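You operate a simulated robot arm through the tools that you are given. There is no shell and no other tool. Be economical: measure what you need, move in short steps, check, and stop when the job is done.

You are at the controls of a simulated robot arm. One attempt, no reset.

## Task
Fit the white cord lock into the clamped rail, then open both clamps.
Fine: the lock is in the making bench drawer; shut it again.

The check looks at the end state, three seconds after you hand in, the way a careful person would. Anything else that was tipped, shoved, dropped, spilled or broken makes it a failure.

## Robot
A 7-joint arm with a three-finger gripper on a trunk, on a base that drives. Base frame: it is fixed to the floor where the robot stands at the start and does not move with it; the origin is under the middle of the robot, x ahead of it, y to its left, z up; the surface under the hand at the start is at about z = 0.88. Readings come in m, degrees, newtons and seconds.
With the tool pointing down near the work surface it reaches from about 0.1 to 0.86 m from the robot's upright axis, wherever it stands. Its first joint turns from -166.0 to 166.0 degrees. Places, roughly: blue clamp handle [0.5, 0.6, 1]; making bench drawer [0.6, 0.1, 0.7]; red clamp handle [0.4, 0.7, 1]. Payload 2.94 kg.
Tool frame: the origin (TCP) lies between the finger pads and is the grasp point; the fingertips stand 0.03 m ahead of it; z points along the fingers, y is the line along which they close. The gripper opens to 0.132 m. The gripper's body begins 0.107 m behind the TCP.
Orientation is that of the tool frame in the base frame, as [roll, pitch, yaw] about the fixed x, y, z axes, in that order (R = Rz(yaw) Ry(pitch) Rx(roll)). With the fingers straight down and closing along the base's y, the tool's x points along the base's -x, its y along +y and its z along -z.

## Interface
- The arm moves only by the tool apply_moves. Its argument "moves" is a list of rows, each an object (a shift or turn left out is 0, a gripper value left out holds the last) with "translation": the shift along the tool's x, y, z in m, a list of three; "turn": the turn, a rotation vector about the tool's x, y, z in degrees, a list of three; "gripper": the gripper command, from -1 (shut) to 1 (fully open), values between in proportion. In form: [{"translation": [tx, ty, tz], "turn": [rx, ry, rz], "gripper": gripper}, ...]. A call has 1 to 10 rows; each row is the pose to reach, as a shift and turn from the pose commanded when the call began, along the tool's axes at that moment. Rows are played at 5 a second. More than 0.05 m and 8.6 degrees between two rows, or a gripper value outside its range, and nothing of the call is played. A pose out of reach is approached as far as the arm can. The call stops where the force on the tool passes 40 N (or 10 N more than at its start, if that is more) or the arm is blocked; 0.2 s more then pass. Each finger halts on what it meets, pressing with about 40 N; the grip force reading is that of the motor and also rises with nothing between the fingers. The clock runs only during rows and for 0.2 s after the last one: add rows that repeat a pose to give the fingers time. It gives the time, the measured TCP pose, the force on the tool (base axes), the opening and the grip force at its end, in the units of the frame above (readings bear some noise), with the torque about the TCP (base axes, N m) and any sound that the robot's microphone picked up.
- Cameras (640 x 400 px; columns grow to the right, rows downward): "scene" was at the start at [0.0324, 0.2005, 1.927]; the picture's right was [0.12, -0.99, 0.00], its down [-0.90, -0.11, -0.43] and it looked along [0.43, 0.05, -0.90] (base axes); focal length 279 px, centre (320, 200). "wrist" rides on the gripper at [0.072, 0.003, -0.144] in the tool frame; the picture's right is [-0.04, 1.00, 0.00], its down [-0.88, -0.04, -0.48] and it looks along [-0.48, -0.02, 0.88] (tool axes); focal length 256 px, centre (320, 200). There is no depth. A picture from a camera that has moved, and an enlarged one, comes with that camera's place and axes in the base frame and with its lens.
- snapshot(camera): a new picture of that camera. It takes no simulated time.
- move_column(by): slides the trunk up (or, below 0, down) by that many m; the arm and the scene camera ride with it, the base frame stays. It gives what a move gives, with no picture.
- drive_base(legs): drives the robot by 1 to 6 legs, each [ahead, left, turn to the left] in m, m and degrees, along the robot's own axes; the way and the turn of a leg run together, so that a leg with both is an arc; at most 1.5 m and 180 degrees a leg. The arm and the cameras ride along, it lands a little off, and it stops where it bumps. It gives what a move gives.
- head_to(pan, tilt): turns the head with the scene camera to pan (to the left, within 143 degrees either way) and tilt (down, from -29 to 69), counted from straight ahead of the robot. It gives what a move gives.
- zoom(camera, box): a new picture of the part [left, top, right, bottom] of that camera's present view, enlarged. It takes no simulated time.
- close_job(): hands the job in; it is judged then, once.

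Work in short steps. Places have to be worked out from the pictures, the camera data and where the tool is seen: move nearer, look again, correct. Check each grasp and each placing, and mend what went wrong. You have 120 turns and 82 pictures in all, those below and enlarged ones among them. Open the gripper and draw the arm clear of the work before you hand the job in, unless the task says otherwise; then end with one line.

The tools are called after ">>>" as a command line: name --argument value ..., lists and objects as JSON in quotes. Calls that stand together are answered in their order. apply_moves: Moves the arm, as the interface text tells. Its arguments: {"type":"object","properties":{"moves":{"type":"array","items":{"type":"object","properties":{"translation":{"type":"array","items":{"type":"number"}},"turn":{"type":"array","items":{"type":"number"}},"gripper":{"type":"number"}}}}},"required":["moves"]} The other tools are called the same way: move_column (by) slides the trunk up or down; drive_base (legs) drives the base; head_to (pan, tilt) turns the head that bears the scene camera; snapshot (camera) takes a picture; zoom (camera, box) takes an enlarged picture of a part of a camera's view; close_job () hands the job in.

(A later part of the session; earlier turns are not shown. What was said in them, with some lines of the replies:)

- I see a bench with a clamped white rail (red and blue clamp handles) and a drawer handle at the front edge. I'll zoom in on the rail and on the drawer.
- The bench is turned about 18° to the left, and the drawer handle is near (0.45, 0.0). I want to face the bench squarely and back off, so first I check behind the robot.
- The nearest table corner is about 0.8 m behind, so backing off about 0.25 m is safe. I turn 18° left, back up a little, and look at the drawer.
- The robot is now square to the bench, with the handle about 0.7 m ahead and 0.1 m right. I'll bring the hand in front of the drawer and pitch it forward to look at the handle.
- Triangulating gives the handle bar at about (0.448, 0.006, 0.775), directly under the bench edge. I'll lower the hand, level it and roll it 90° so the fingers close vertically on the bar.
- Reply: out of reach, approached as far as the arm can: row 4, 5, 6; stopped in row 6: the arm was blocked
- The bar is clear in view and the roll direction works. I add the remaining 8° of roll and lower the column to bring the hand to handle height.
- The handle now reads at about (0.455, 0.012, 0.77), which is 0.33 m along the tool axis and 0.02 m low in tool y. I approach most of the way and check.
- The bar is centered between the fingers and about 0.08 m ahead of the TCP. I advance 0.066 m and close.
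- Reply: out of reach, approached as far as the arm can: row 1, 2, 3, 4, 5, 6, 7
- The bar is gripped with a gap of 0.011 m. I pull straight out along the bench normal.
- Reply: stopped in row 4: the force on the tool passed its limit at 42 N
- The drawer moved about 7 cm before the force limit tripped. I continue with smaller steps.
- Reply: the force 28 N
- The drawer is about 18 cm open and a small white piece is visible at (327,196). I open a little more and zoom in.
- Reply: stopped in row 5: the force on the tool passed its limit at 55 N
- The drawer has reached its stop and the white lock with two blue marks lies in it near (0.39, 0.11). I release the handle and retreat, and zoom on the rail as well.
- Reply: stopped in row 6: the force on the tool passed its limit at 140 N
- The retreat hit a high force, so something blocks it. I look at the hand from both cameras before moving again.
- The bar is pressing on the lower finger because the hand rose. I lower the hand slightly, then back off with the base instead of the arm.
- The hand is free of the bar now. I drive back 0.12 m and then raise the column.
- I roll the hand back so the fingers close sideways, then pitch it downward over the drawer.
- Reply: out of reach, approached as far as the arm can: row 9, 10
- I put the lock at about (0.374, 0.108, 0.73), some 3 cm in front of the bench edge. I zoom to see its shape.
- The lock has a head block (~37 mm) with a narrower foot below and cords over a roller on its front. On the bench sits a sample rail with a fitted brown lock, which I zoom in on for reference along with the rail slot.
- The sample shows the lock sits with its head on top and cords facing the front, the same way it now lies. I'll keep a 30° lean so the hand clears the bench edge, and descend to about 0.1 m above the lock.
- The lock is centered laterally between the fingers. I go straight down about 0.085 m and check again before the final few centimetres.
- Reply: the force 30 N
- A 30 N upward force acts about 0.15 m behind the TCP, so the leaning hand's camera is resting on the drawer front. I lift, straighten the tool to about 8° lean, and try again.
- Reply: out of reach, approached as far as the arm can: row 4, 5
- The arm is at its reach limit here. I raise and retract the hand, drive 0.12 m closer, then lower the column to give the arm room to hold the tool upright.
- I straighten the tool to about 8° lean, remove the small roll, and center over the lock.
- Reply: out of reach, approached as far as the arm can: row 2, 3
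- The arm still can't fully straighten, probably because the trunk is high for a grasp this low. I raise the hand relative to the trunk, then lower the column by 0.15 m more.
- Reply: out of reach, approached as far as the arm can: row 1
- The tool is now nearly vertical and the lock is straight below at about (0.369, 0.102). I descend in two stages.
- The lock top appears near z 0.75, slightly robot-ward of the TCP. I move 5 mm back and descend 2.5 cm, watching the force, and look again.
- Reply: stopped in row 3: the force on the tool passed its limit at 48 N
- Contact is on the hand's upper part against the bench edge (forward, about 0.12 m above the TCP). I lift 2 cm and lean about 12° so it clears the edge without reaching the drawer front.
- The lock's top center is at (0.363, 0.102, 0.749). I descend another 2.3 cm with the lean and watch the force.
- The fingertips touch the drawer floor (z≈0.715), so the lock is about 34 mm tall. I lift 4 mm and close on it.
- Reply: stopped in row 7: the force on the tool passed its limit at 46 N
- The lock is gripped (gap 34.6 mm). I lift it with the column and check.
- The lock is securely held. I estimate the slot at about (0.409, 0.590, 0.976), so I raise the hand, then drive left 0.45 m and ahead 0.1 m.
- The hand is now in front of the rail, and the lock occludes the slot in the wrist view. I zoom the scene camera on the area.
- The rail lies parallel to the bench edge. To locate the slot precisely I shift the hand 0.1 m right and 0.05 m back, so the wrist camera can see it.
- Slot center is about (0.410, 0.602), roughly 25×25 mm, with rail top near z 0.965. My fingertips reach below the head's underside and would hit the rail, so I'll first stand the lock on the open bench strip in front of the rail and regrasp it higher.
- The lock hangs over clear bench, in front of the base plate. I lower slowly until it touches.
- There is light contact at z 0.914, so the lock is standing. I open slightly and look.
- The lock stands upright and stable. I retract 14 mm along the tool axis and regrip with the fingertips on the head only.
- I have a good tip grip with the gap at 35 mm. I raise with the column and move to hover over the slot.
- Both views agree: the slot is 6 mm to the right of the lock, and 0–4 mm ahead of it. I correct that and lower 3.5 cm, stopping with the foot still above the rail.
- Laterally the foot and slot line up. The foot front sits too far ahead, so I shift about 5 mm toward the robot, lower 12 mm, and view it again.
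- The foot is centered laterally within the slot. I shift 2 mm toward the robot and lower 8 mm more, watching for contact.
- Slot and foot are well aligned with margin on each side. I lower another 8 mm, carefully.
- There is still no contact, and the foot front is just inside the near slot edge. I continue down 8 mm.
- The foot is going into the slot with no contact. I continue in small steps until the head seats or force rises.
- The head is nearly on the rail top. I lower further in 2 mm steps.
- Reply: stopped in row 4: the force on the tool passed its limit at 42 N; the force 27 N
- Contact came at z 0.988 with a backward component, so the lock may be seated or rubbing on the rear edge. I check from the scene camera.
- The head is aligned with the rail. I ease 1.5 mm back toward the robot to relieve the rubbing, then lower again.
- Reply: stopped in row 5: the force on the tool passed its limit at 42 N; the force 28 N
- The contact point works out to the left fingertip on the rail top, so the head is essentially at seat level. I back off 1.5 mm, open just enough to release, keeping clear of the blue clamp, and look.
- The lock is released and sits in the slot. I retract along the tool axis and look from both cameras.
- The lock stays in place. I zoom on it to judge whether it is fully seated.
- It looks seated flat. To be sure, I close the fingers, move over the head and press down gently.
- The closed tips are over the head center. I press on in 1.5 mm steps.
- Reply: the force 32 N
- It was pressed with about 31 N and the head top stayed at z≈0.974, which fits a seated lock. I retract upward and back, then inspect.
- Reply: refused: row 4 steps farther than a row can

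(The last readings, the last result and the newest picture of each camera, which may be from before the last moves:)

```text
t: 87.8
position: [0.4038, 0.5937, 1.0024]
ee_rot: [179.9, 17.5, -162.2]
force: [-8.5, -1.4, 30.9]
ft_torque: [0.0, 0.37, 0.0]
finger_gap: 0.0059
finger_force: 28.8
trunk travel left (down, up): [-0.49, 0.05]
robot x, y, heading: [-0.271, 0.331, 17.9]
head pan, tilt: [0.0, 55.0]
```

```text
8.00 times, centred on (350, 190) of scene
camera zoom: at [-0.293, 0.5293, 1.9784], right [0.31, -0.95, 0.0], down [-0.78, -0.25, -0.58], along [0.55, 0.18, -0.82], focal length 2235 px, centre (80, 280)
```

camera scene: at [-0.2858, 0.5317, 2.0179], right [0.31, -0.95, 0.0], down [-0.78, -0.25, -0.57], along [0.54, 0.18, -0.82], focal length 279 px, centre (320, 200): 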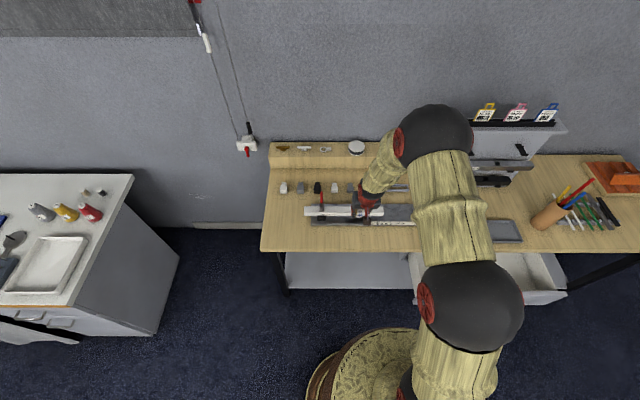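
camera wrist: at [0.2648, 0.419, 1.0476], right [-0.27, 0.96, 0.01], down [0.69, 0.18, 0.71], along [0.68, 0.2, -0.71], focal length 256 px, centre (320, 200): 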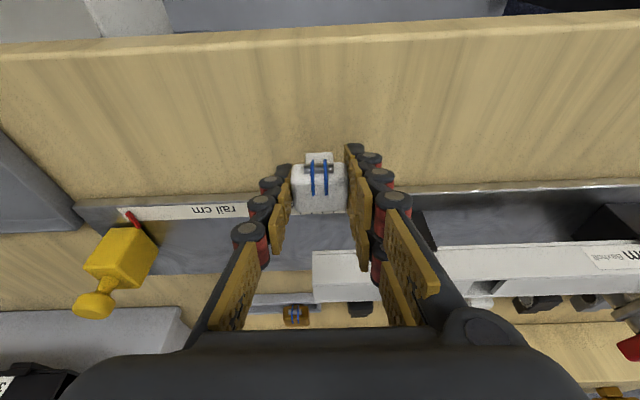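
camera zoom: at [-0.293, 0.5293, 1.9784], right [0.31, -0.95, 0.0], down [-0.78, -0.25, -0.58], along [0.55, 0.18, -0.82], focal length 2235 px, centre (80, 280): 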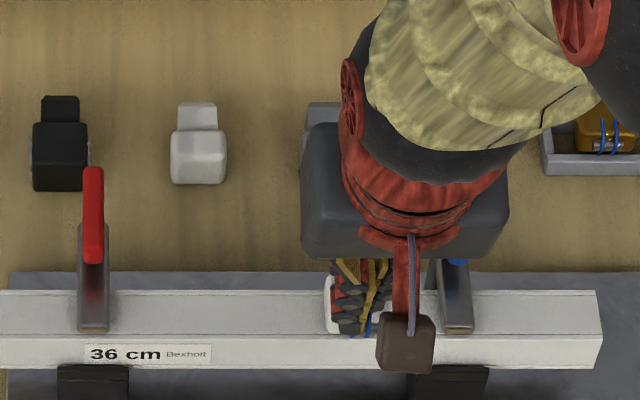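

That call was refused for too large a step, so I resend it with smaller ones.

>>> apply_moves --moves '[{"translation": [0, 0, -0.03]}, {"translation": [0, 0, -0.06]}, {"translation": [0.025, 0, -0.09]}, {"translation": [0.045, -0.03, -0.1]}, {"translation": [0.06, -0.07, -0.1]}, {"translation": [0.08, -0.11, -0.1]}, {"translation": [0.1, -0.15, -0.1]}]'

>>> zoom --camera "scene" --box '[294, 160, 390, 220]'

```text
t: 89.4
position: [0.3303, 0.4114, 1.0649]
ee_rot: [179.9, 17.1, -162.2]
force: [-0.2, -1.4, -0.1]
ft_torque: [0.02, -0.05, 0.04]
finger_gap: 0.0
finger_force: 28.4
trunk travel left (down, up): [-0.49, 0.05]
robot x, y, heading: [-0.2694, 0.3324, 18.2]
head pan, tilt: [0.0, 55.0]
```

```text
6.67 times, centred on (342, 190) of scene
camera zoom: at [-0.2899, 0.5291, 1.9781], right [0.31, -0.95, 0.0], down [-0.78, -0.25, -0.57], along [0.55, 0.18, -0.82], focal length 1862 px, centre (173, 267)
```

zoom: 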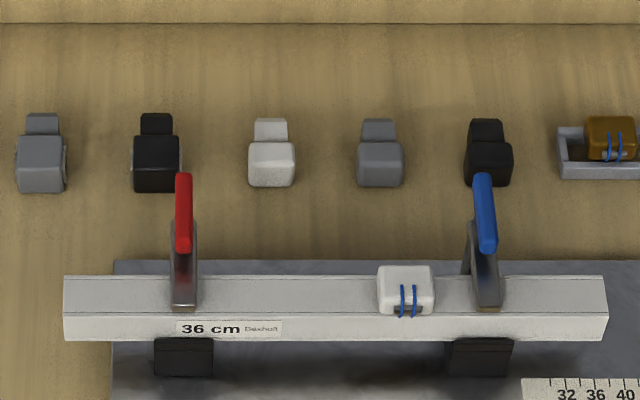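

The lock is fitted, cords forward, just like the sample. Now the clamps: I triangulate the blue handle from near end (z≈1.01, above the rail) to far end (z≈0.98). I need a side view to understand the lever, so I yaw the hand to look left along the rail.

>>> apply_moves --moves '[{"turn": [-2.2, 0, -7.2]}, {"turn": [-4.4, 0, -14.4]}, {"turn": [-6.6, 0, -21.6]}, {"turn": [-8.8, 0, -28.8]}, {"turn": [-11, 0, -36]}, {"turn": [-13.2, 0, -43.2]}, {"turn": [-15.4, 0, -50.4]}, {"turn": [-17.6, 0, -57.6]}, {"turn": [-19, 0, -62]}, {"turn": [-19, 0, -62]}]'

>>> snapshot --camera "wrist"

```text
t: 91.6
position: [0.3291, 0.4115, 1.0638]
ee_rot: [179.9, 17.2, -97.3]
force: [0.0, -0.5, 0.2]
ft_torque: [-0.03, -0.03, 0.04]
finger_gap: 0.0
finger_force: 28.5
trunk travel left (down, up): [-0.49, 0.05]
robot x, y, heading: [-0.2724, 0.3344, 18.0]
head pan, tilt: [0.0, 55.0]
```

```text
10 pictures are left
camera wrist: at [0.3144, 0.3015, 1.1798], right [-0.99, 0.17, 0.01], down [0.13, 0.69, 0.71], along [0.11, 0.7, -0.7], focal length 256 px, centre (320, 200)
```

wrist: 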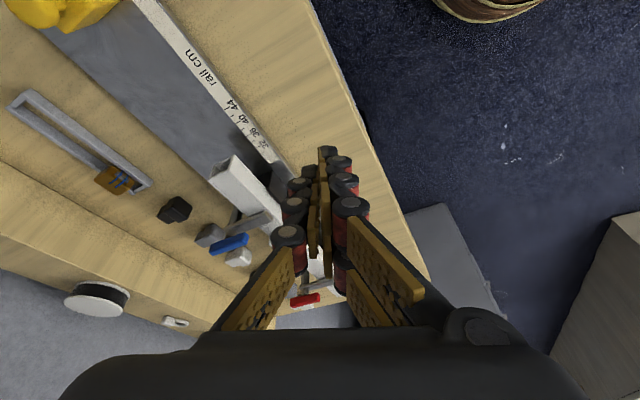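

Only 10 pictures remain, so I must be sparing. One zoom on the blue clamp from this side view.

>>> zoom --camera "wrist" --box '[190, 150, 350, 320]'

```text
2.35 times, centred on (270, 235) of wrist
camera zoom: at [0.3144, 0.3015, 1.1798], right [-0.99, 0.17, 0.01], down [0.13, 0.69, 0.71], along [0.11, 0.7, -0.7], focal length 602 px, centre (438, 118)
```

zoom: 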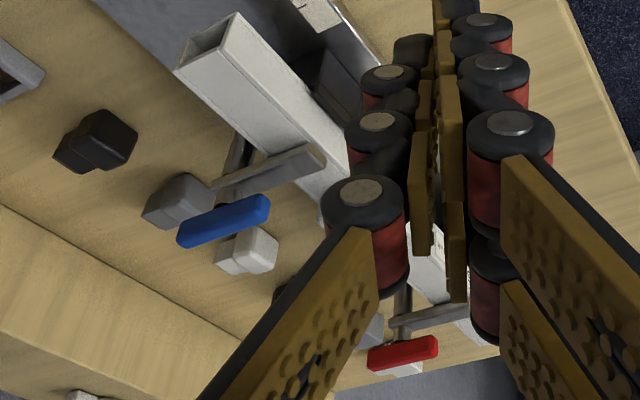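

The handle appears as a near-horizontal blue bar at f≈0.60–0.66 (along the bench normal) and z≈0.985, above the rear half of the clamp bar. I yaw the hand back and open it, so I can pinch the handle from above and feel which way it swings.

>>> apply_moves --moves '[{"turn": [2.2, 0, 7.2], "gripper": -0.3}, {"turn": [4.4, 0, 14.4]}, {"turn": [6.6, 0, 21.6]}, {"turn": [8.8, 0, 28.8]}, {"turn": [11, 0, 36]}, {"turn": [13.2, 0, 43.2]}, {"turn": [15.4, 0, 50.4]}, {"turn": [17.6, 0, 57.6]}, {"turn": [19, 0, 62]}, {"turn": [19, 0, 62]}]'

>>> apply_moves --moves '[{"translation": [-0.015, 0.02, -0.035]}, {"translation": [-0.05, 0.04, -0.035]}, {"translation": [-0.085, 0.06, -0.025]}, {"translation": [-0.12, 0.08, -0.015]}, {"translation": [-0.155, 0.1, -0.005]}, {"translation": [-0.194, 0.1, 0.015]}, {"translation": [-0.194, 0.1, 0.015]}]'

>>> zoom --camera "wrist" --box '[200, 90, 440, 240]'

```text
t: 93.8
position: [0.3293, 0.4127, 1.0646]
ee_rot: [179.9, 17.1, -162.4]
force: [0.8, 0.1, 0.4]
ft_torque: [0.03, -0.02, 0.02]
finger_gap: 0.0462
finger_force: 0.0
trunk travel left (down, up): [-0.49, 0.05]
robot x, y, heading: [-0.2705, 0.3358, 18.1]
head pan, tilt: [0.0, 55.0]
```

```text
t: 95.4
position: [0.4795, 0.5689, 1.1095]
ee_rot: [179.9, 17.0, -162.1]
force: [-1.2, 0.0, -0.3]
ft_torque: [0.02, -0.04, 0.02]
finger_gap: 0.0464
finger_force: 0.0
trunk travel left (down, up): [-0.49, 0.05]
robot x, y, heading: [-0.2704, 0.3332, 18.2]
head pan, tilt: [0.0, 55.0]
```

```text
2.67 times, centred on (320, 165) of wrist
camera zoom: at [0.3749, 0.5358, 1.2245], right [-0.27, 0.96, 0.01], down [0.68, 0.18, 0.71], along [0.68, 0.2, -0.7], focal length 683 px, centre (320, 293)
```

zoom: 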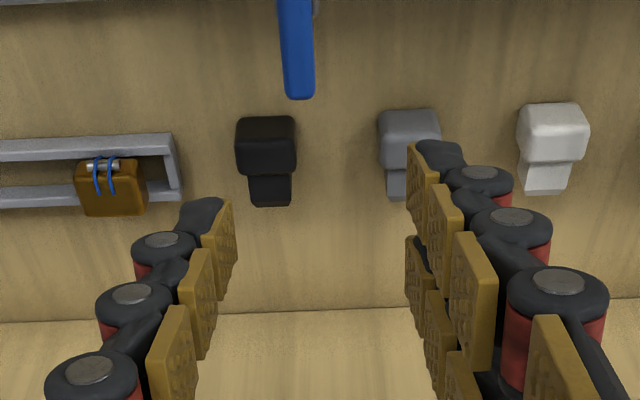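

The free rear end of the handle is at f≈0.659, l≈0.385 (0.75 cm right of the hand center). I descend over its rear half with the fingers open and grip it.

>>> apply_moves --moves '[{"translation": [0.005, -0.0075, 0.035]}, {"translation": [0.012, -0.0075, 0.07]}, {"translation": [0.018, -0.0075, 0.095]}, {"translation": [0.022, -0.0075, 0.113]}, {"translation": [0.022, -0.0075, 0.113], "gripper": -1}, {"translation": [0.022, -0.0075, 0.113], "gripper": -1}, {"translation": [0.022, -0.0075, 0.113], "gripper": -1}, {"translation": [0.022, -0.0075, 0.113], "gripper": -1}]'

```text
t: 97.2
position: [0.4947, 0.5666, 0.9925]
ee_rot: [180.0, 17.0, -162.1]
force: [-6.8, 23.8, -4.7]
ft_torque: [1.17, 0.0, -0.51]
finger_gap: 0.0143
finger_force: 32.4
trunk travel left (down, up): [-0.49, 0.05]
robot x, y, heading: [-0.2708, 0.3343, 18.1]
head pan, tilt: [0.0, 55.0]
```

Gripped at 14 mm. I relieve the lateral load by shifting 3 mm left, then lift 1.5 cm and read the force.

>>> apply_moves --moves '[{"translation": [0, 0.003, 0]}, {"translation": [-0.0015, 0.004, -0.005]}, {"translation": [-0.003, 0.004, -0.01]}, {"translation": [-0.0045, 0.004, -0.0145]}]'

```text
t: 98.2
position: [0.4918, 0.5645, 1.0038]
ee_rot: [-180.0, 16.5, -162.3]
force: [0.3, 2.7, -28.7]
ft_torque: [0.01, 0.29, 0.13]
finger_gap: 0.0118
finger_force: 39.1
trunk travel left (down, up): [-0.49, 0.05]
robot x, y, heading: [-0.2728, 0.3302, 18.1]
head pan, tilt: [0.0, 55.0]
```

The hand rose 11 mm against about 29 N, so it may be lifting or slipping. I continue a little further up.

>>> apply_moves --moves '[{"translation": [-0.001, 0, -0.005]}, {"translation": [-0.0015, 0, -0.01]}, {"translation": [-0.002, 0, -0.015]}, {"translation": [-0.002, 0, -0.02]}]'

>>> zoom --camera "scene" --box '[330, 150, 410, 210]'

```text
t: 99.2
position: [0.4918, 0.5646, 1.031]
ee_rot: [179.9, 17.4, -162.3]
force: [0.2, -0.4, -0.8]
ft_torque: [0.03, 0.08, 0.02]
finger_gap: 0.0001
finger_force: 28.6
trunk travel left (down, up): [-0.49, 0.05]
robot x, y, heading: [-0.2707, 0.3309, 18.0]
head pan, tilt: [0.0, 55.0]
```

```text
6.67 times, centred on (370, 180) of scene
camera zoom: at [-0.2876, 0.5293, 1.9783], right [0.31, -0.95, 0.0], down [-0.78, -0.25, -0.57], along [0.54, 0.18, -0.82], focal length 1862 px, centre (-13, 333)
```

zoom: 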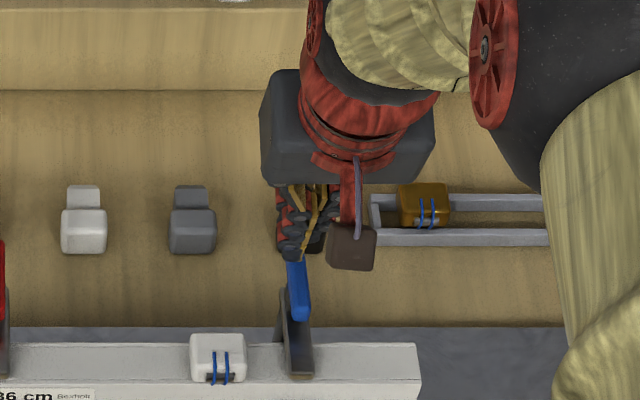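

The fingers slipped off, so the rear end does not lift; opening may mean the rear goes down and the bar tip goes up. I test by pushing down on the rear end with closed fingers.

>>> apply_moves --moves '[{"translation": [-0.002, 0.002, 0.002]}, {"translation": [-0.001, 0.002, 0.007]}, {"translation": [0.0005, 0.002, 0.012]}, {"translation": [0.002, 0.002, 0.017]}, {"translation": [0.0035, 0.002, 0.022]}, {"translation": [0.005, 0.002, 0.027]}, {"translation": [0.0065, 0.002, 0.032]}]'

```text
t: 100.1
position: [0.4968, 0.5708, 1.0233]
ee_rot: [179.9, 17.8, -162.1]
force: [-4.1, -0.4, 16.0]
ft_torque: [-0.12, 0.31, 0.02]
finger_gap: 0.0002
finger_force: 29.0
trunk travel left (down, up): [-0.49, 0.05]
robot x, y, heading: [-0.2693, 0.3356, 18.1]
head pan, tilt: [0.0, 55.0]
stopped in row 4: the force on the tool passed its limit at 44 N (the readings are from after the stop); the commanded pose is now the measured one
```

The handle top is at z≈0.995 and resists there too. Reworking the side view: bar and handle are both horizontal, and the pivot post is at f≈0.64 under the handle's middle, so I had almost no leverage. I now grip the handle's front end (f≈0.612) and try lifting that.

>>> apply_moves --moves '[{"translation": [0, 0, -0.03]}, {"translation": [0.01, -0.003, -0.035], "gripper": -0.3}, {"translation": [0.036, -0.006, -0.035], "gripper": -0.3}, {"translation": [0.036, -0.006, -0.035], "gripper": -0.3}]'

```text
t: 101.1
position: [0.4561, 0.5498, 1.0429]
ee_rot: [179.9, 17.5, -162.1]
force: [0.1, -0.7, -0.9]
ft_torque: [0.0, 0.01, -0.02]
finger_gap: 0.0462
finger_force: 0.1
trunk travel left (down, up): [-0.49, 0.05]
robot x, y, heading: [-0.2761, 0.3316, 18.1]
head pan, tilt: [0.0, 55.0]
```

I descend over the front end of the handle and grip.

>>> apply_moves --moves '[{"translation": [0.002, 0.0035, 0.02]}, {"translation": [0.005, 0.0035, 0.04]}, {"translation": [0.009, 0.0035, 0.058]}, {"translation": [0.009, 0.0035, 0.058], "gripper": -0.7}, {"translation": [0.009, 0.0035, 0.058], "gripper": -1}, {"translation": [0.009, 0.0035, 0.058], "gripper": -1}, {"translation": [0.009, 0.0035, 0.058], "gripper": -1}]'

```text
t: 102.7
position: [0.4625, 0.5551, 0.9856]
ee_rot: [179.9, 17.5, -162.1]
force: [3.3, -8.5, -0.4]
ft_torque: [-0.23, -0.24, 0.01]
finger_gap: 0.0182
finger_force: 32.6
trunk travel left (down, up): [-0.49, 0.05]
robot x, y, heading: [-0.2693, 0.3317, 17.8]
head pan, tilt: [0.0, 55.0]
```

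Gripped at 18 mm, probably on both bar and handle. I lift in small steps.

>>> apply_moves --moves '[{"translation": [-0.001, -0.001, -0.003]}, {"translation": [-0.0025, -0.001, -0.008]}, {"translation": [-0.005, -0.001, -0.013]}, {"translation": [-0.008, -0.001, -0.018]}]'

```text
t: 103.7
position: [0.463, 0.5558, 0.9996]
ee_rot: [179.8, 16.9, -162.2]
force: [-8.0, -4.0, -27.3]
ft_torque: [-0.28, 0.58, 0.09]
finger_gap: 0.0118
finger_force: 38.8
trunk travel left (down, up): [-0.49, 0.05]
robot x, y, heading: [-0.2707, 0.3383, 18.4]
head pan, tilt: [0.0, 55.0]
```

The gap shrank to 12 mm with 27 N pull, so it slides on the handle rather than lifting. While still holding it, I test a sideways swing to the right, about the vertical post.

>>> apply_moves --moves '[{"translation": [0.002, 0, 0.006]}, {"translation": [0.002, -0.004, 0.008]}, {"translation": [0.002, -0.008, 0.008]}, {"translation": [0.002, -0.012, 0.008]}, {"translation": [0.002, -0.016, 0.008]}]'

```text
t: 104.5
position: [0.4631, 0.5548, 0.9999]
ee_rot: [179.8, 17.6, -161.9]
force: [-16.4, 3.0, 18.1]
ft_torque: [-0.12, 0.93, 0.1]
finger_gap: 0.0118
finger_force: 38.9
trunk travel left (down, up): [-0.49, 0.05]
robot x, y, heading: [-0.2732, 0.3345, 18.4]
head pan, tilt: [0.0, 55.0]
stopped in row 3: the force on the tool passed its limit at 43 N (the readings are from after the stop); the commanded pose is now the measured one
```

The fingertips now rest on the bar top, which explains the upward push. I redo the sideways test at constant height.

>>> apply_moves --moves '[{"translation": [0, -0.002, -0.002]}, {"translation": [0.0, -0.005, -0.002]}, {"translation": [0.0, -0.008, -0.002]}, {"translation": [0.0, -0.011, -0.002]}, {"translation": [0.0, -0.015, -0.002]}]'

```text
t: 105.2
position: [0.4627, 0.5558, 0.9986]
ee_rot: [179.8, 17.5, -161.6]
force: [-10.4, 9.6, 8.7]
ft_torque: [0.28, 0.17, 0.15]
finger_gap: 0.0117
finger_force: 39.0
trunk travel left (down, up): [-0.49, 0.05]
robot x, y, heading: [-0.2739, 0.3329, 18.3]
head pan, tilt: [0.0, 55.0]
stopped in row 3: the force on the tool passed its limit at 42 N (the readings are from after the stop); the commanded pose is now the measured one
```

It is laterally rigid, so not a swing about the post. I'm still gripping the front end well, so I pull straight up step by step.

>>> apply_moves --moves '[{"translation": [0, 0.004, -0.002]}, {"translation": [-0.001, 0.004, -0.005]}, {"translation": [-0.002, 0.004, -0.008]}, {"translation": [-0.003, 0.004, -0.011]}, {"translation": [-0.004, 0.004, -0.014]}, {"translation": [-0.005, 0.004, -0.017]}]'

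```text
t: 106.6
position: [0.4637, 0.5553, 1.0129]
ee_rot: [179.8, 17.1, -161.8]
force: [-1.4, -11.2, -27.1]
ft_torque: [-0.35, 0.29, -0.13]
finger_gap: 0.0122
finger_force: 38.5
trunk travel left (down, up): [-0.49, 0.05]
robot x, y, heading: [-0.2702, 0.3314, 18.4]
head pan, tilt: [0.0, 55.0]
```

The hand is up another 14 mm and still holding 12 mm. I continue up to see whether the handle comes along.

>>> apply_moves --moves '[{"translation": [-0.001, 0.001, -0.003]}, {"translation": [-0.002, 0.001, -0.006]}, {"translation": [-0.003, 0.001, -0.009]}, {"translation": [-0.004, 0.001, -0.012]}, {"translation": [-0.005, 0.001, -0.015]}]'

```text
t: 107.8
position: [0.4655, 0.5579, 1.0322]
ee_rot: [179.7, 17.6, -161.6]
force: [-0.6, 0.2, -0.7]
ft_torque: [-0.01, 0.02, 0.0]
finger_gap: 0.0001
finger_force: 28.4
trunk travel left (down, up): [-0.49, 0.05]
robot x, y, heading: [-0.2721, 0.335, 18.1]
head pan, tilt: [0.0, 55.0]
```

The handle slipped free again, so friction can deliver only about 27 N. I need to see the mechanism, so I move the hand to the right of the blue clamp, yaw it to face left with fingers open, and take one close side view.

>>> apply_moves --moves '[{"translation": [-0.01, 0, -0.04], "gripper": 0.2}, {"translation": [-0.02, -0.03, -0.06], "gripper": 0.2}, {"translation": [-0.025, -0.07, -0.06], "gripper": 0.2}, {"translation": [-0.03, -0.11, -0.06], "gripper": 0.2}, {"translation": [-0.035, -0.12, -0.055], "gripper": 0.2}]'

>>> apply_moves --moves '[{"turn": [-2.3, 0, -7.6]}, {"turn": [-4.7, 0, -15.3]}, {"turn": [-7.1, 0, -23]}, {"turn": [-9.4, 0, -30.6]}, {"turn": [-11.8, 0, -38.2]}, {"turn": [-14.1, 0, -45.9]}, {"turn": [-16.5, 0, -53.5]}, {"turn": [-18.8, 0, -61.2]}, {"turn": [-21.2, 0, -68.8]}, {"turn": [-22.3, 0, -72.6]}]'

>>> apply_moves --moves '[{"turn": [0, -7, 0]}, {"turn": [0, -14, 0]}, {"turn": [0, -21, 0]}, {"turn": [0, -28, 0]}]'

>>> snapshot --camera "wrist"

```text
t: 109.0
position: [0.519, 0.4501, 1.0949]
ee_rot: [179.8, 17.6, -161.8]
force: [0.6, -0.1, -0.6]
ft_torque: [-0.03, 0.06, -0.04]
finger_gap: 0.0792
finger_force: 0.2
trunk travel left (down, up): [-0.49, 0.05]
robot x, y, heading: [-0.2714, 0.3336, 18.2]
head pan, tilt: [0.0, 55.0]
```

```text
t: 111.2
position: [0.5184, 0.4488, 1.0934]
ee_rot: [-179.7, 17.4, -85.4]
force: [0.8, -0.4, 0.1]
ft_torque: [0.02, 0.01, -0.01]
finger_gap: 0.0791
finger_force: 0.0
trunk travel left (down, up): [-0.49, 0.05]
robot x, y, heading: [-0.2721, 0.332, 18.3]
head pan, tilt: [0.0, 55.0]
```

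```text
t: 112.2
position: [0.5191, 0.4491, 1.0948]
ee_rot: [-179.4, 45.6, -85.3]
force: [1.8, -0.3, -0.3]
ft_torque: [-0.01, 0.0, 0.0]
finger_gap: 0.0792
finger_force: 0.0
trunk travel left (down, up): [-0.49, 0.05]
robot x, y, heading: [-0.272, 0.3355, 18.2]
head pan, tilt: [0.0, 55.0]
```

```text
6 pictures are left
camera wrist: at [0.5278, 0.2952, 1.1436], right [-1.0, -0.04, 0.02], down [0.01, 0.28, 0.96], along [-0.05, 0.96, -0.28], focal length 256 px, centre (320, 200)
```

wrist: 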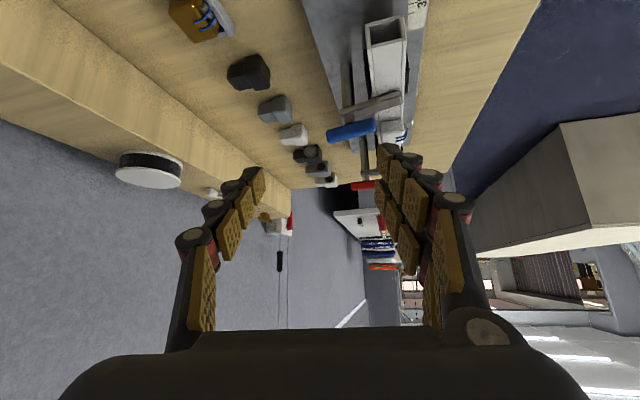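

This is a very useful low side view (upside down). I zoom on the blue clamp.

>>> zoom --camera "wrist" --box '[310, 60, 430, 160]'

```text
4.00 times, centred on (370, 110) of wrist
camera zoom: at [0.5278, 0.2952, 1.1436], right [-1.0, -0.04, 0.02], down [0.01, 0.28, 0.96], along [-0.05, 0.96, -0.28], focal length 1024 px, centre (120, 560)
```

zoom: 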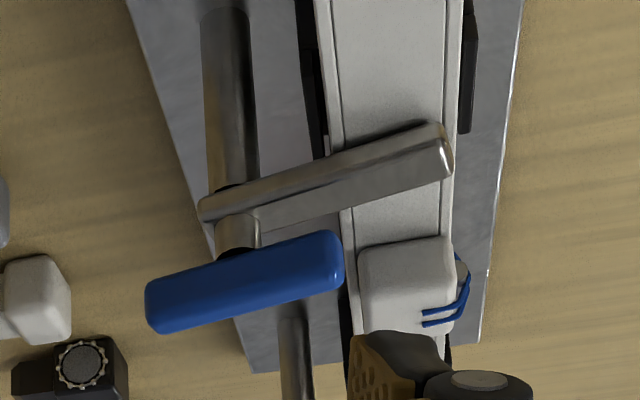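

Now it is clear: a vertical post carries the arm, and a T-shaped blue handle sits centered on top of it, so the handle turns about the post's vertical axis. I'll push the handle's rear end leftward from the right side, so the arm tip swings right, away from the lock. First I close the fingers and place the tips.

>>> apply_moves --moves '[{"translation": [0, -0.004, 0.02], "gripper": -1}, {"translation": [0.003, -0.008, 0.05], "gripper": -1}, {"translation": [0.008, -0.008, 0.085], "gripper": -1}, {"translation": [0.013, -0.008, 0.114], "gripper": -1}, {"translation": [0.013, -0.008, 0.114], "gripper": -1}, {"translation": [0.013, -0.008, 0.114], "gripper": -1}, {"translation": [0.013, -0.008, 0.114], "gripper": -1}]'

>>> apply_moves --moves '[{"translation": [-0.0034, 0.0012, 0.0035]}, {"translation": [-0.0068, 0.0023, 0.007]}, {"translation": [-0.0102, 0.0035, 0.0104]}, {"translation": [-0.0136, 0.0046, 0.0139]}, {"translation": [-0.017, 0.0058, 0.0174]}, {"translation": [-0.0204, 0.007, 0.0209]}, {"translation": [-0.0238, 0.0081, 0.0243]}, {"translation": [-0.0272, 0.0093, 0.0278]}, {"translation": [-0.0306, 0.0104, 0.0313]}, {"translation": [-0.034, 0.0116, 0.0348]}]'

```text
t: 113.8
position: [0.5217, 0.5205, 1.0054]
ee_rot: [-179.5, 45.3, -85.3]
force: [0.0, 0.0, -0.3]
ft_torque: [0.0, -0.03, -0.03]
finger_gap: 0.0
finger_force: 28.8
trunk travel left (down, up): [-0.49, 0.05]
robot x, y, heading: [-0.2719, 0.3324, 18.4]
head pan, tilt: [0.0, 55.0]
```

```text
t: 116.0
position: [0.5062, 0.5696, 1.0047]
ee_rot: [-179.5, 45.4, -85.3]
force: [0.5, -0.6, -0.4]
ft_torque: [-0.02, -0.01, -0.02]
finger_gap: 0.0001
finger_force: 28.6
trunk travel left (down, up): [-0.49, 0.05]
robot x, y, heading: [-0.2718, 0.3377, 18.1]
head pan, tilt: [0.0, 55.0]
```

The tips passed to l≈0.405 with no residual force, so either the handle turned or I passed by it. I check with one scene zoom.

>>> zoom --camera "scene" --box '[300, 150, 410, 215]'

```text
5.82 times, centred on (355, 182) of scene
camera zoom: at [-0.2902, 0.5312, 1.9779], right [0.31, -0.95, 0.0], down [-0.78, -0.26, -0.57], along [0.54, 0.18, -0.82], focal length 1626 px, centre (116, 302)
```

zoom: 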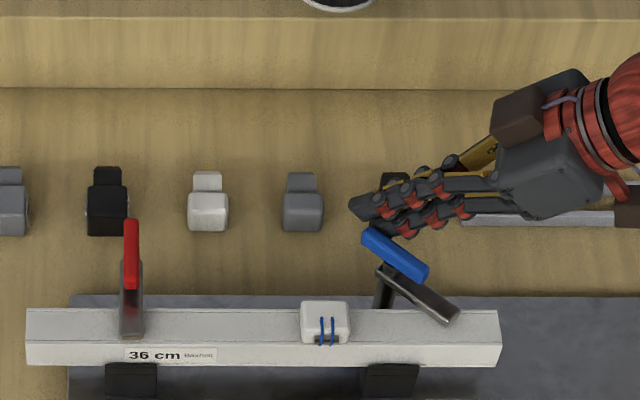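

The handle and arm turned together by about 50°, away from the lock. I continue by pushing the handle's left end toward the robot to bring it to 90° and a bit beyond.

>>> apply_moves --moves '[{"translation": [-0.004, 0.0014, 0.0042]}, {"translation": [-0.003, 0.007, 0.004]}, {"translation": [-0.002, 0.013, 0.002]}, {"translation": [0.0, 0.019, 0.0]}, {"translation": [0.001, 0.025, -0.001]}, {"translation": [0.001, 0.031, -0.001]}, {"translation": [0.001, 0.036, -0.001]}]'

```text
t: 117.1
position: [0.4932, 0.5702, 1.0128]
ee_rot: [-178.1, 45.4, -84.6]
force: [6.5, 0.9, 3.4]
ft_torque: [0.06, -0.12, -0.04]
finger_gap: 0.0
finger_force: 28.9
trunk travel left (down, up): [-0.49, 0.05]
robot x, y, heading: [-0.2765, 0.3401, 18.6]
head pan, tilt: [0.0, 55.0]
stopped in row 5: the force on the tool passed its limit at 44 N (the readings are from after the stop); the commanded pose is now the measured one
```

The finger jammed against the handle near its center. I lift clear and return the hand to the near-vertical forward-facing pose, so it can hook the handle's left end from behind.

>>> apply_moves --moves '[{"translation": [-0.0, -0.006, 0.0]}, {"translation": [-0.022, -0.01, -0.021]}, {"translation": [-0.043, -0.01, -0.042]}, {"translation": [-0.05, -0.01, -0.05]}]'

>>> apply_moves --moves '[{"turn": [0, 7, 0]}, {"turn": [0, 14, 0]}, {"turn": [0, 21, 0]}, {"turn": [0, 28, 0]}]'

>>> apply_moves --moves '[{"turn": [2.3, 0, 7.6]}, {"turn": [4.7, 0, 15.3]}, {"turn": [7.1, 0, 23]}, {"turn": [9.4, 0, 30.6]}, {"turn": [11.8, 0, 38.2]}, {"turn": [14.1, 0, 45.9]}, {"turn": [16.5, 0, 53.5]}, {"turn": [18.8, 0, 61.2]}, {"turn": [21.2, 0, 68.8]}, {"turn": [22.6, 0, 73.6]}]'

```text
t: 118.1
position: [0.5003, 0.5683, 1.081]
ee_rot: [-178.5, 45.5, -84.7]
force: [-0.5, -1.0, -0.2]
ft_torque: [0.03, 0.01, 0.0]
finger_gap: 0.0003
finger_force: 29.1
trunk travel left (down, up): [-0.49, 0.05]
robot x, y, heading: [-0.2739, 0.3318, 18.4]
head pan, tilt: [0.0, 55.0]
```

```text
t: 119.1
position: [0.5017, 0.5705, 1.0803]
ee_rot: [-178.8, 17.4, -85.5]
force: [-1.0, 0.2, 0.6]
ft_torque: [0.0, -0.03, 0.02]
finger_gap: 0.0
finger_force: 28.5
trunk travel left (down, up): [-0.49, 0.05]
robot x, y, heading: [-0.2712, 0.3357, 18.3]
head pan, tilt: [0.0, 55.0]
```

```text
t: 121.3
position: [0.5006, 0.5714, 1.0806]
ee_rot: [179.9, 18.3, -163.1]
force: [-0.1, -1.6, 0.4]
ft_torque: [0.01, 0.03, 0.03]
finger_gap: 0.0002
finger_force: 28.1
trunk travel left (down, up): [-0.49, 0.05]
robot x, y, heading: [-0.2745, 0.3359, 18.5]
head pan, tilt: [0.0, 55.0]
```

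I position the closed tips behind the handle's left end and lower them, then pull toward the robot.

>>> apply_moves --moves '[{"translation": [-0.009, 0.011, 0.003]}, {"translation": [-0.018, 0.0215, 0.006]}, {"translation": [-0.01, 0.0215, 0.03]}, {"translation": [-0.002, 0.0215, 0.055]}, {"translation": [0.006, 0.0215, 0.079]}, {"translation": [0.006, 0.0215, 0.079]}]'

>>> apply_moves --moves '[{"translation": [0.0047, 0, -0.0016]}, {"translation": [0.0095, 0, -0.0031]}, {"translation": [0.0142, 0, -0.0047]}, {"translation": [0.019, 0, -0.0063]}, {"translation": [0.0237, 0, -0.0079]}, {"translation": [0.0285, 0, -0.0094]}, {"translation": [0.0332, 0, -0.011]}, {"translation": [0.038, 0, -0.0126]}, {"translation": [0.0427, 0, -0.0141]}]'

```text
t: 122.7
position: [0.5125, 0.5959, 1.0049]
ee_rot: [180.0, 18.3, -163.1]
force: [-0.5, -0.3, 0.1]
ft_torque: [-0.03, 0.01, 0.04]
finger_gap: 0.0002
finger_force: 29.2
trunk travel left (down, up): [-0.49, 0.05]
robot x, y, heading: [-0.2701, 0.3357, 18.5]
head pan, tilt: [0.0, 55.0]
```

```text
t: 124.3
position: [0.4872, 0.5891, 1.0132]
ee_rot: [179.8, 19.7, -162.9]
force: [7.0, 2.0, 3.5]
ft_torque: [0.05, -0.14, 0.06]
finger_gap: 0.0
finger_force: 28.6
trunk travel left (down, up): [-0.49, 0.05]
robot x, y, heading: [-0.2736, 0.3366, 18.3]
head pan, tilt: [0.0, 55.0]
stopped in row 8: the force on the tool passed its limit at 44 N (the readings are from after the stop); the commanded pose is now the measured one
```

It stops with the handle at about 90°, which looks like the hinge's end stop. Now the red clamp at l≈0.584: same approach, with the closed tips to the right of its rear end, pushing left.

>>> apply_moves --moves '[{"translation": [-0.005, 0, 0.0]}, {"translation": [-0.015, 0, -0.028]}, {"translation": [-0.025, 0.005, -0.055]}, {"translation": [-0.025, 0.045, -0.055]}, {"translation": [-0.025, 0.09, -0.055]}, {"translation": [-0.025, 0.1414, -0.055]}]'

```text
refused: row 6 steps farther than a row can; nothing moved
```

I resend with smaller lateral steps.

>>> apply_moves --moves '[{"translation": [-0.005, 0, 0.0]}, {"translation": [-0.015, 0, -0.028]}, {"translation": [-0.025, 0.005, -0.055]}, {"translation": [-0.025, 0.045, -0.055]}, {"translation": [-0.025, 0.09, -0.055]}, {"translation": [-0.025, 0.135, -0.055]}, {"translation": [-0.022, 0.1414, -0.045]}, {"translation": [-0.01, 0.1414, -0.015]}, {"translation": [-0.0023, 0.1414, 0.0085]}, {"translation": [-0.0023, 0.1414, 0.0085]}]'

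>>> apply_moves --moves '[{"translation": [0, 0.005, 0]}, {"translation": [0, 0.01, 0]}, {"translation": [0, 0.015, 0]}, {"translation": [0, 0.02, 0]}, {"translation": [0, 0.025, 0]}, {"translation": [0, 0.03, 0]}, {"translation": [0, 0.035, 0]}, {"translation": [0, 0.04, 0]}, {"translation": [0, 0.045, 0]}, {"translation": [0, 0.05, 0]}]'

```text
t: 126.5
position: [0.4501, 0.7258, 1.0048]
ee_rot: [179.9, 19.4, -162.9]
force: [-0.2, -0.5, 0.1]
ft_torque: [0.0, 0.02, 0.0]
finger_gap: 0.0
finger_force: 28.4
trunk travel left (down, up): [-0.49, 0.05]
robot x, y, heading: [-0.2749, 0.3357, 18.3]
head pan, tilt: [0.0, 55.0]
```

```text
t: 127.8
position: [0.446, 0.7382, 1.0035]
ee_rot: [-179.8, 19.1, -163.3]
force: [3.3, -15.7, 6.7]
ft_torque: [-0.11, 0.04, 0.21]
finger_gap: 0.0002
finger_force: 28.0
trunk travel left (down, up): [-0.49, 0.05]
robot x, y, heading: [-0.277, 0.3357, 18.2]
head pan, tilt: [0.0, 55.0]
stopped in row 6: the force on the tool passed its limit at 44 N (the readings are from after the stop); the commanded pose is now the measured one
```

Red is blocked in that direction, so it is likely mirrored. I go over to its left side and push the rear end to the right.

>>> apply_moves --moves '[{"translation": [0, -0.008, 0.0]}, {"translation": [-0.01, -0.008, -0.028]}, {"translation": [-0.02, -0.008, -0.056]}, {"translation": [-0.02, 0.03, -0.056]}, {"translation": [-0.02, 0.056, -0.056]}, {"translation": [-0.01, 0.056, -0.028]}, {"translation": [0, 0.056, 0]}, {"translation": [0, 0.056, 0]}]'

>>> apply_moves --moves '[{"translation": [0, -0.005, 0]}, {"translation": [0, -0.01, 0]}, {"translation": [0, -0.015, 0]}, {"translation": [0, -0.02, 0]}, {"translation": [0, -0.025, 0]}, {"translation": [0, -0.03, 0]}, {"translation": [0, -0.035, 0]}, {"translation": [0, -0.04, 0]}, {"translation": [0, -0.045, 0]}, {"translation": [0, -0.05, 0]}]'

```text
t: 129.6
position: [0.4288, 0.7941, 1.0029]
ee_rot: [-179.9, 19.1, -163.2]
force: [0.3, 0.0, 0.1]
ft_torque: [-0.02, 0.0, -0.01]
finger_gap: 0.0003
finger_force: 28.3
trunk travel left (down, up): [-0.49, 0.05]
robot x, y, heading: [-0.2697, 0.3343, 18.1]
head pan, tilt: [0.0, 55.0]
```

```text
t: 131.8
position: [0.4438, 0.7458, 1.0022]
ee_rot: [-179.8, 19.0, -163.2]
force: [2.2, 1.0, 0.7]
ft_torque: [-0.04, -0.02, -0.01]
finger_gap: 0.0003
finger_force: 28.5
trunk travel left (down, up): [-0.49, 0.05]
robot x, y, heading: [-0.2678, 0.3325, 18.3]
head pan, tilt: [0.0, 55.0]
```

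The red handle turned that way. I hook behind its right end and pull toward the robot to finish the turn.

>>> apply_moves --moves '[{"translation": [-0.01, -0.003, 0.003]}, {"translation": [-0.019, -0.008, 0.0066]}, {"translation": [-0.019, -0.013, 0.0066]}, {"translation": [-0.0095, -0.013, 0.0033]}, {"translation": [-0.004, -0.013, 0.0014]}, {"translation": [0.001, -0.013, -0.0003]}, {"translation": [0.006, -0.013, -0.002]}, {"translation": [0.011, -0.013, -0.0038]}, {"translation": [0.016, -0.013, -0.0055]}, {"translation": [0.021, -0.013, -0.0072]}]'

```text
t: 133.7
position: [0.4419, 0.734, 1.0131]
ee_rot: [179.7, 20.3, -163.3]
force: [4.8, 2.1, 2.9]
ft_torque: [0.06, -0.12, 0.02]
finger_gap: 0.0
finger_force: 28.1
trunk travel left (down, up): [-0.49, 0.05]
robot x, y, heading: [-0.2701, 0.3343, 18.3]
head pan, tilt: [0.0, 55.0]
stopped in row 9: the force on the tool passed its limit at 44 N (the readings are from after the stop); the commanded pose is now the measured one
```

It reached the same stop as blue. I lift clear, pull the arm back over the bench front and check with a scene zoom.

>>> apply_moves --moves '[{"translation": [-0.006, 0, 0.002]}, {"translation": [-0.018, 0, -0.03]}, {"translation": [-0.033, 0, -0.075]}, {"translation": [-0.033, -0.045, -0.09]}, {"translation": [0.01, -0.06, -0.1]}, {"translation": [0.055, -0.075, -0.11]}, {"translation": [0.1, -0.09, -0.12]}, {"translation": [0.145, -0.105, -0.13]}, {"translation": [0.19, -0.12, -0.14]}]'

>>> zoom --camera "scene" --box '[300, 150, 410, 215]'

```text
t: 135.7
position: [0.2586, 0.5517, 1.077]
ee_rot: [179.7, 20.2, -163.4]
force: [-0.1, -0.7, 0.9]
ft_torque: [0.02, 0.01, -0.04]
finger_gap: 0.0
finger_force: 28.7
trunk travel left (down, up): [-0.49, 0.05]
robot x, y, heading: [-0.27, 0.3337, 18.0]
head pan, tilt: [0.0, 55.0]
```

```text
5.82 times, centred on (355, 182) of scene
camera zoom: at [-0.2908, 0.53, 1.9781], right [0.31, -0.95, 0.0], down [-0.78, -0.25, -0.57], along [0.55, 0.18, -0.82], focal length 1626 px, centre (116, 302)
```

zoom: 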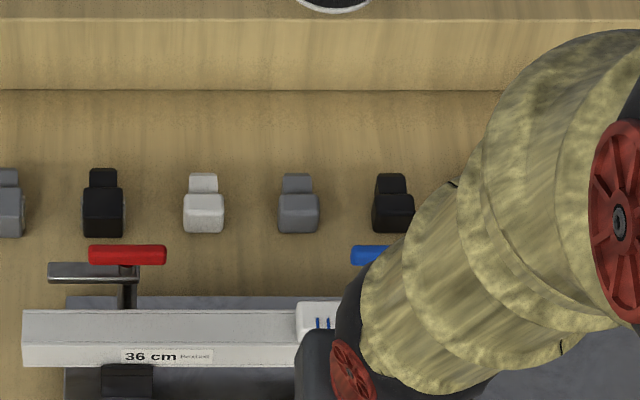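

Both clamps are swung fully open and the lock sits in the rail. Last job is the drawer: I back up 0.18 m, drive right 0.45 m to stand in front of it, and lower the column.

>>> drive_base --legs '[[-0.18, 0, 0], [0, -0.46, 0]]'

```text
t: 139.6
position: [0.2346, 0.0505, 1.0752]
ee_rot: [179.8, 20.0, -163.6]
force: [0.7, -0.9, 0.4]
ft_torque: [0.03, 0.02, 0.02]
finger_gap: 0.0
finger_force: 28.8
trunk travel left (down, up): [-0.49, 0.05]
robot x, y, heading: [-0.2978, -0.1623, 18.0]
head pan, tilt: [0.0, 55.0]
```

I move the hand back in front of the open drawer, align it with the handle's center, and increase the lean to 30°.

>>> apply_moves --moves '[{"translation": [0.028, -0.028, -0.01], "turn": [0, -2, 0]}, {"translation": [0.056, -0.055, -0.02], "turn": [0, -4, 0]}, {"translation": [0.084, -0.083, -0.03], "turn": [0, -6, 0]}, {"translation": [0.112, -0.11, -0.041], "turn": [0, -9, 0]}, {"translation": [0.112, -0.11, -0.041], "turn": [0, -10, 0]}]'

>>> move_column --by -0.25

>>> snapshot --camera "wrist"

```text
t: 140.8
position: [0.1507, -0.0892, 1.0766]
ee_rot: [179.8, 30.1, -163.6]
force: [-1.0, 0.3, 0.6]
ft_torque: [0.03, 0.01, -0.03]
finger_gap: 0.0
finger_force: 28.6
trunk travel left (down, up): [-0.49, 0.05]
robot x, y, heading: [-0.2959, -0.1647, 17.8]
head pan, tilt: [0.0, 55.0]
```

```text
t: 143.4
position: [0.1521, -0.0879, 0.8264]
ee_rot: [179.8, 30.0, -163.7]
force: [-0.8, 1.4, 0.3]
ft_torque: [-0.01, -0.02, -0.02]
finger_gap: 0.0
finger_force: 28.4
trunk travel left (down, up): [-0.24, 0.3]
robot x, y, heading: [-0.2992, -0.1644, 17.9]
head pan, tilt: [0.0, 55.0]
```

```text
2 pictures are left
camera wrist: at [0.0231, -0.125, 0.9141], right [-0.25, 0.97, 0.03], down [0.51, 0.11, 0.85], along [0.82, 0.22, -0.52], focal length 256 px, centre (320, 200)
```

wrist: 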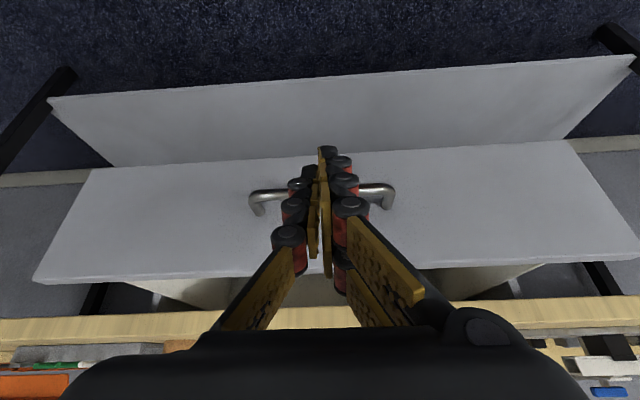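

The fingers are centered on the handle bar. I lower 4 cm and advance toward the bar, then push it in.

>>> move_column --by -0.04

>>> apply_moves --moves '[{"translation": [-0.026, 0, 0.015]}, {"translation": [-0.052, 0, 0.03]}, {"translation": [-0.069, 0, 0.04]}, {"translation": [-0.082, 0, 0.0475]}, {"translation": [-0.095, 0, 0.055]}, {"translation": [-0.108, 0, 0.0625]}, {"translation": [-0.121, 0, 0.07]}, {"translation": [-0.134, 0, 0.0775]}, {"translation": [-0.147, 0, 0.085]}, {"translation": [-0.16, 0, 0.0925]}]'

```text
t: 144.2
position: [0.1516, -0.0897, 0.7855]
ee_rot: [179.7, 30.2, -163.7]
force: [0.2, 0.9, -0.1]
ft_torque: [-0.01, 0.01, -0.02]
finger_gap: 0.0002
finger_force: 28.8
trunk travel left (down, up): [-0.2, 0.34]
robot x, y, heading: [-0.2977, -0.1663, 17.7]
head pan, tilt: [0.0, 55.0]
```

```text
t: 146.4
position: [0.3293, -0.0363, 0.7866]
ee_rot: [179.8, 30.2, -163.6]
force: [0.9, 0.2, -0.2]
ft_torque: [-0.02, 0.0, 0.03]
finger_gap: 0.0
finger_force: 28.8
trunk travel left (down, up): [-0.2, 0.34]
robot x, y, heading: [-0.2967, -0.167, 18.2]
head pan, tilt: [0.0, 55.0]
```

It moves freely, with the TCP at f≈0.30. I continue pushing toward the closed position at f≈0.42.

>>> apply_moves --moves '[{"translation": [-0.013, 0, 0.0075]}, {"translation": [-0.026, 0, 0.015]}, {"translation": [-0.039, 0, 0.0225]}, {"translation": [-0.052, 0, 0.03]}, {"translation": [-0.065, 0, 0.0375]}, {"translation": [-0.078, 0, 0.045]}, {"translation": [-0.087, 0, 0.05]}, {"translation": [-0.094, 0, 0.054]}, {"translation": [-0.101, 0, 0.058]}, {"translation": [-0.108, 0, 0.062]}]'

```text
t: 147.9
position: [0.405, -0.0144, 0.7762]
ee_rot: [179.9, 28.6, -163.6]
force: [-0.7, -0.6, -1.4]
ft_torque: [0.02, -0.13, 0.01]
finger_gap: 0.0
finger_force: 28.3
trunk travel left (down, up): [-0.2, 0.34]
robot x, y, heading: [-0.2935, -0.1675, 17.9]
head pan, tilt: [0.0, 55.0]
stopped in row 7: the force on the tool passed its limit at 47 N (the readings are from after the stop); the commanded pose is now the measured one
```

It stopped about 4 cm short of closed, perhaps a force spike. I push again with slower steps.

>>> apply_moves --moves '[{"translation": [-0.004, 0, 0.0022]}, {"translation": [-0.008, 0, 0.0044]}, {"translation": [-0.012, 0, 0.0066]}, {"translation": [-0.016, 0, 0.0088]}, {"translation": [-0.02, 0, 0.011]}, {"translation": [-0.024, 0, 0.0132]}, {"translation": [-0.028, 0, 0.0154]}, {"translation": [-0.032, 0, 0.0176]}, {"translation": [-0.036, 0, 0.0198]}, {"translation": [-0.04, 0, 0.022]}]'

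```text
t: 148.7
position: [0.4083, -0.0133, 0.7699]
ee_rot: [-179.9, 27.8, -163.8]
force: [-0.5, -0.7, -3.1]
ft_torque: [-0.06, 0.07, -0.01]
finger_gap: 0.0002
finger_force: 28.6
trunk travel left (down, up): [-0.2, 0.34]
robot x, y, heading: [-0.2976, -0.1663, 18.1]
head pan, tilt: [0.0, 55.0]
stopped in row 3: the force on the tool passed its limit at 44 N (the readings are from after the stop); the commanded pose is now the measured one
```

It stopped again quickly. I use one wrist picture to see how the drawer front stands relative to the bench edge.

>>> snapshot --camera "wrist"

```text
1 pictures are left
camera wrist: at [0.2843, -0.048, 0.8633], right [-0.24, 0.97, 0.02], down [0.55, 0.12, 0.83], along [0.8, 0.21, -0.56], focal length 256 px, centre (320, 200)
```

wrist: 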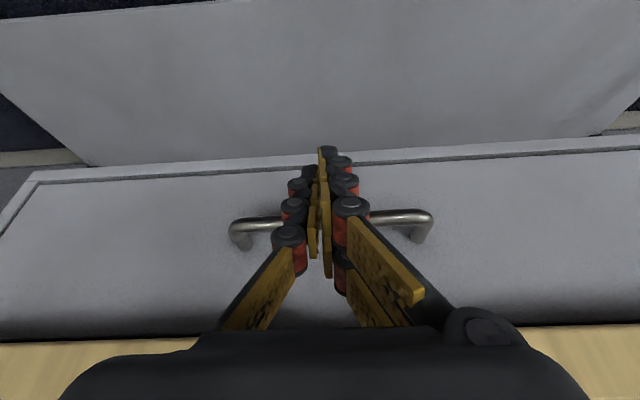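

The panel is flush with its frame, and the bar moved 0.214 m between the two wrist pictures, matching the opening distance, so the drawer is shut. I back the hand straight off, open the gripper and raise the arm.

>>> apply_moves --moves '[{"translation": [0.02, 0, -0.011]}, {"translation": [0.05, 0, -0.027]}, {"translation": [0.09, 0, -0.048]}, {"translation": [0.13, 0, -0.07]}, {"translation": [0.15, 0, -0.08], "gripper": 0.2}, {"translation": [0.15, 0, -0.08], "gripper": 0.5}, {"translation": [0.15, 0, -0.08], "gripper": 0.5}]'

>>> move_column --by 0.25

>>> drive_base --legs '[[-0.08, 0, 0]]'

>>> head_to --pan 16 --tilt 48

>>> zoom --camera "scene" --box '[160, 60, 560, 310]'

```text
t: 150.3
position: [0.2462, -0.0614, 0.772]
ee_rot: [180.0, 27.8, -163.8]
force: [-0.4, 0.5, 0.8]
ft_torque: [0.04, 0.02, 0.0]
finger_gap: 0.0517
finger_force: 0.0
trunk travel left (down, up): [-0.2, 0.34]
robot x, y, heading: [-0.2991, -0.1636, 17.8]
head pan, tilt: [0.0, 55.0]
```

```text
t: 152.8
position: [0.2466, -0.0611, 1.0222]
ee_rot: [-180.0, 27.8, -163.7]
force: [-0.2, 0.1, -0.8]
ft_torque: [-0.01, 0.03, 0.0]
finger_gap: 0.099
finger_force: 0.0
trunk travel left (down, up): [-0.45, 0.09]
robot x, y, heading: [-0.2998, -0.1623, 18.0]
head pan, tilt: [0.0, 55.0]
```

```text
t: 153.9
position: [0.169, -0.086, 1.0236]
ee_rot: [180.0, 27.9, -163.7]
force: [-1.1, -0.4, 0.3]
ft_torque: [0.01, -0.02, 0.05]
finger_gap: 0.099
finger_force: 0.0
trunk travel left (down, up): [-0.45, 0.09]
robot x, y, heading: [-0.3763, -0.1905, 17.8]
head pan, tilt: [0.0, 55.0]
```

```text
t: 154.7
position: [0.169, -0.0858, 1.0216]
ee_rot: [-180.0, 27.8, -163.7]
force: [0.2, -0.4, 0.0]
ft_torque: [0.02, -0.01, 0.01]
finger_gap: 0.0986
finger_force: 0.2
trunk travel left (down, up): [-0.45, 0.09]
robot x, y, heading: [-0.3746, -0.1889, 18.0]
head pan, tilt: [16.0, 48.0]
```

```text
1.60 times, centred on (360, 185) of scene
camera zoom: at [-0.394, 0.0294, 1.9472], right [0.56, -0.83, 0.0], down [-0.62, -0.41, -0.67], along [0.56, 0.37, -0.74], focal length 447 px, centre (256, 224)
```

zoom: 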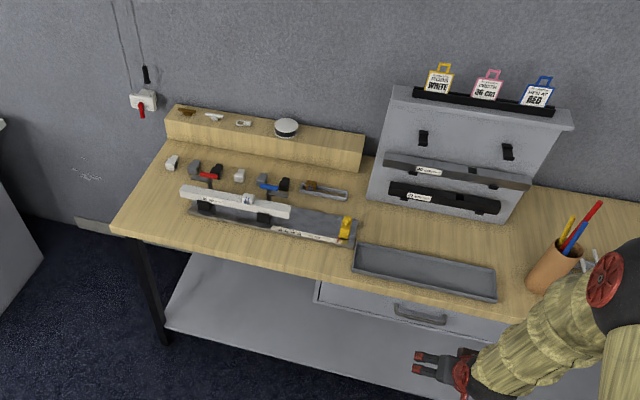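

The final view shows the drawer shut, both clamps swung open, the lock in the rail and nothing else disturbed. The arm is clear with the gripper open, so I hand in.

>>> close_job

```text
The job is handed in.
```

The white cord lock is fitted in the rail with its cords facing forward, both clamps are open, and the drawer is shut.
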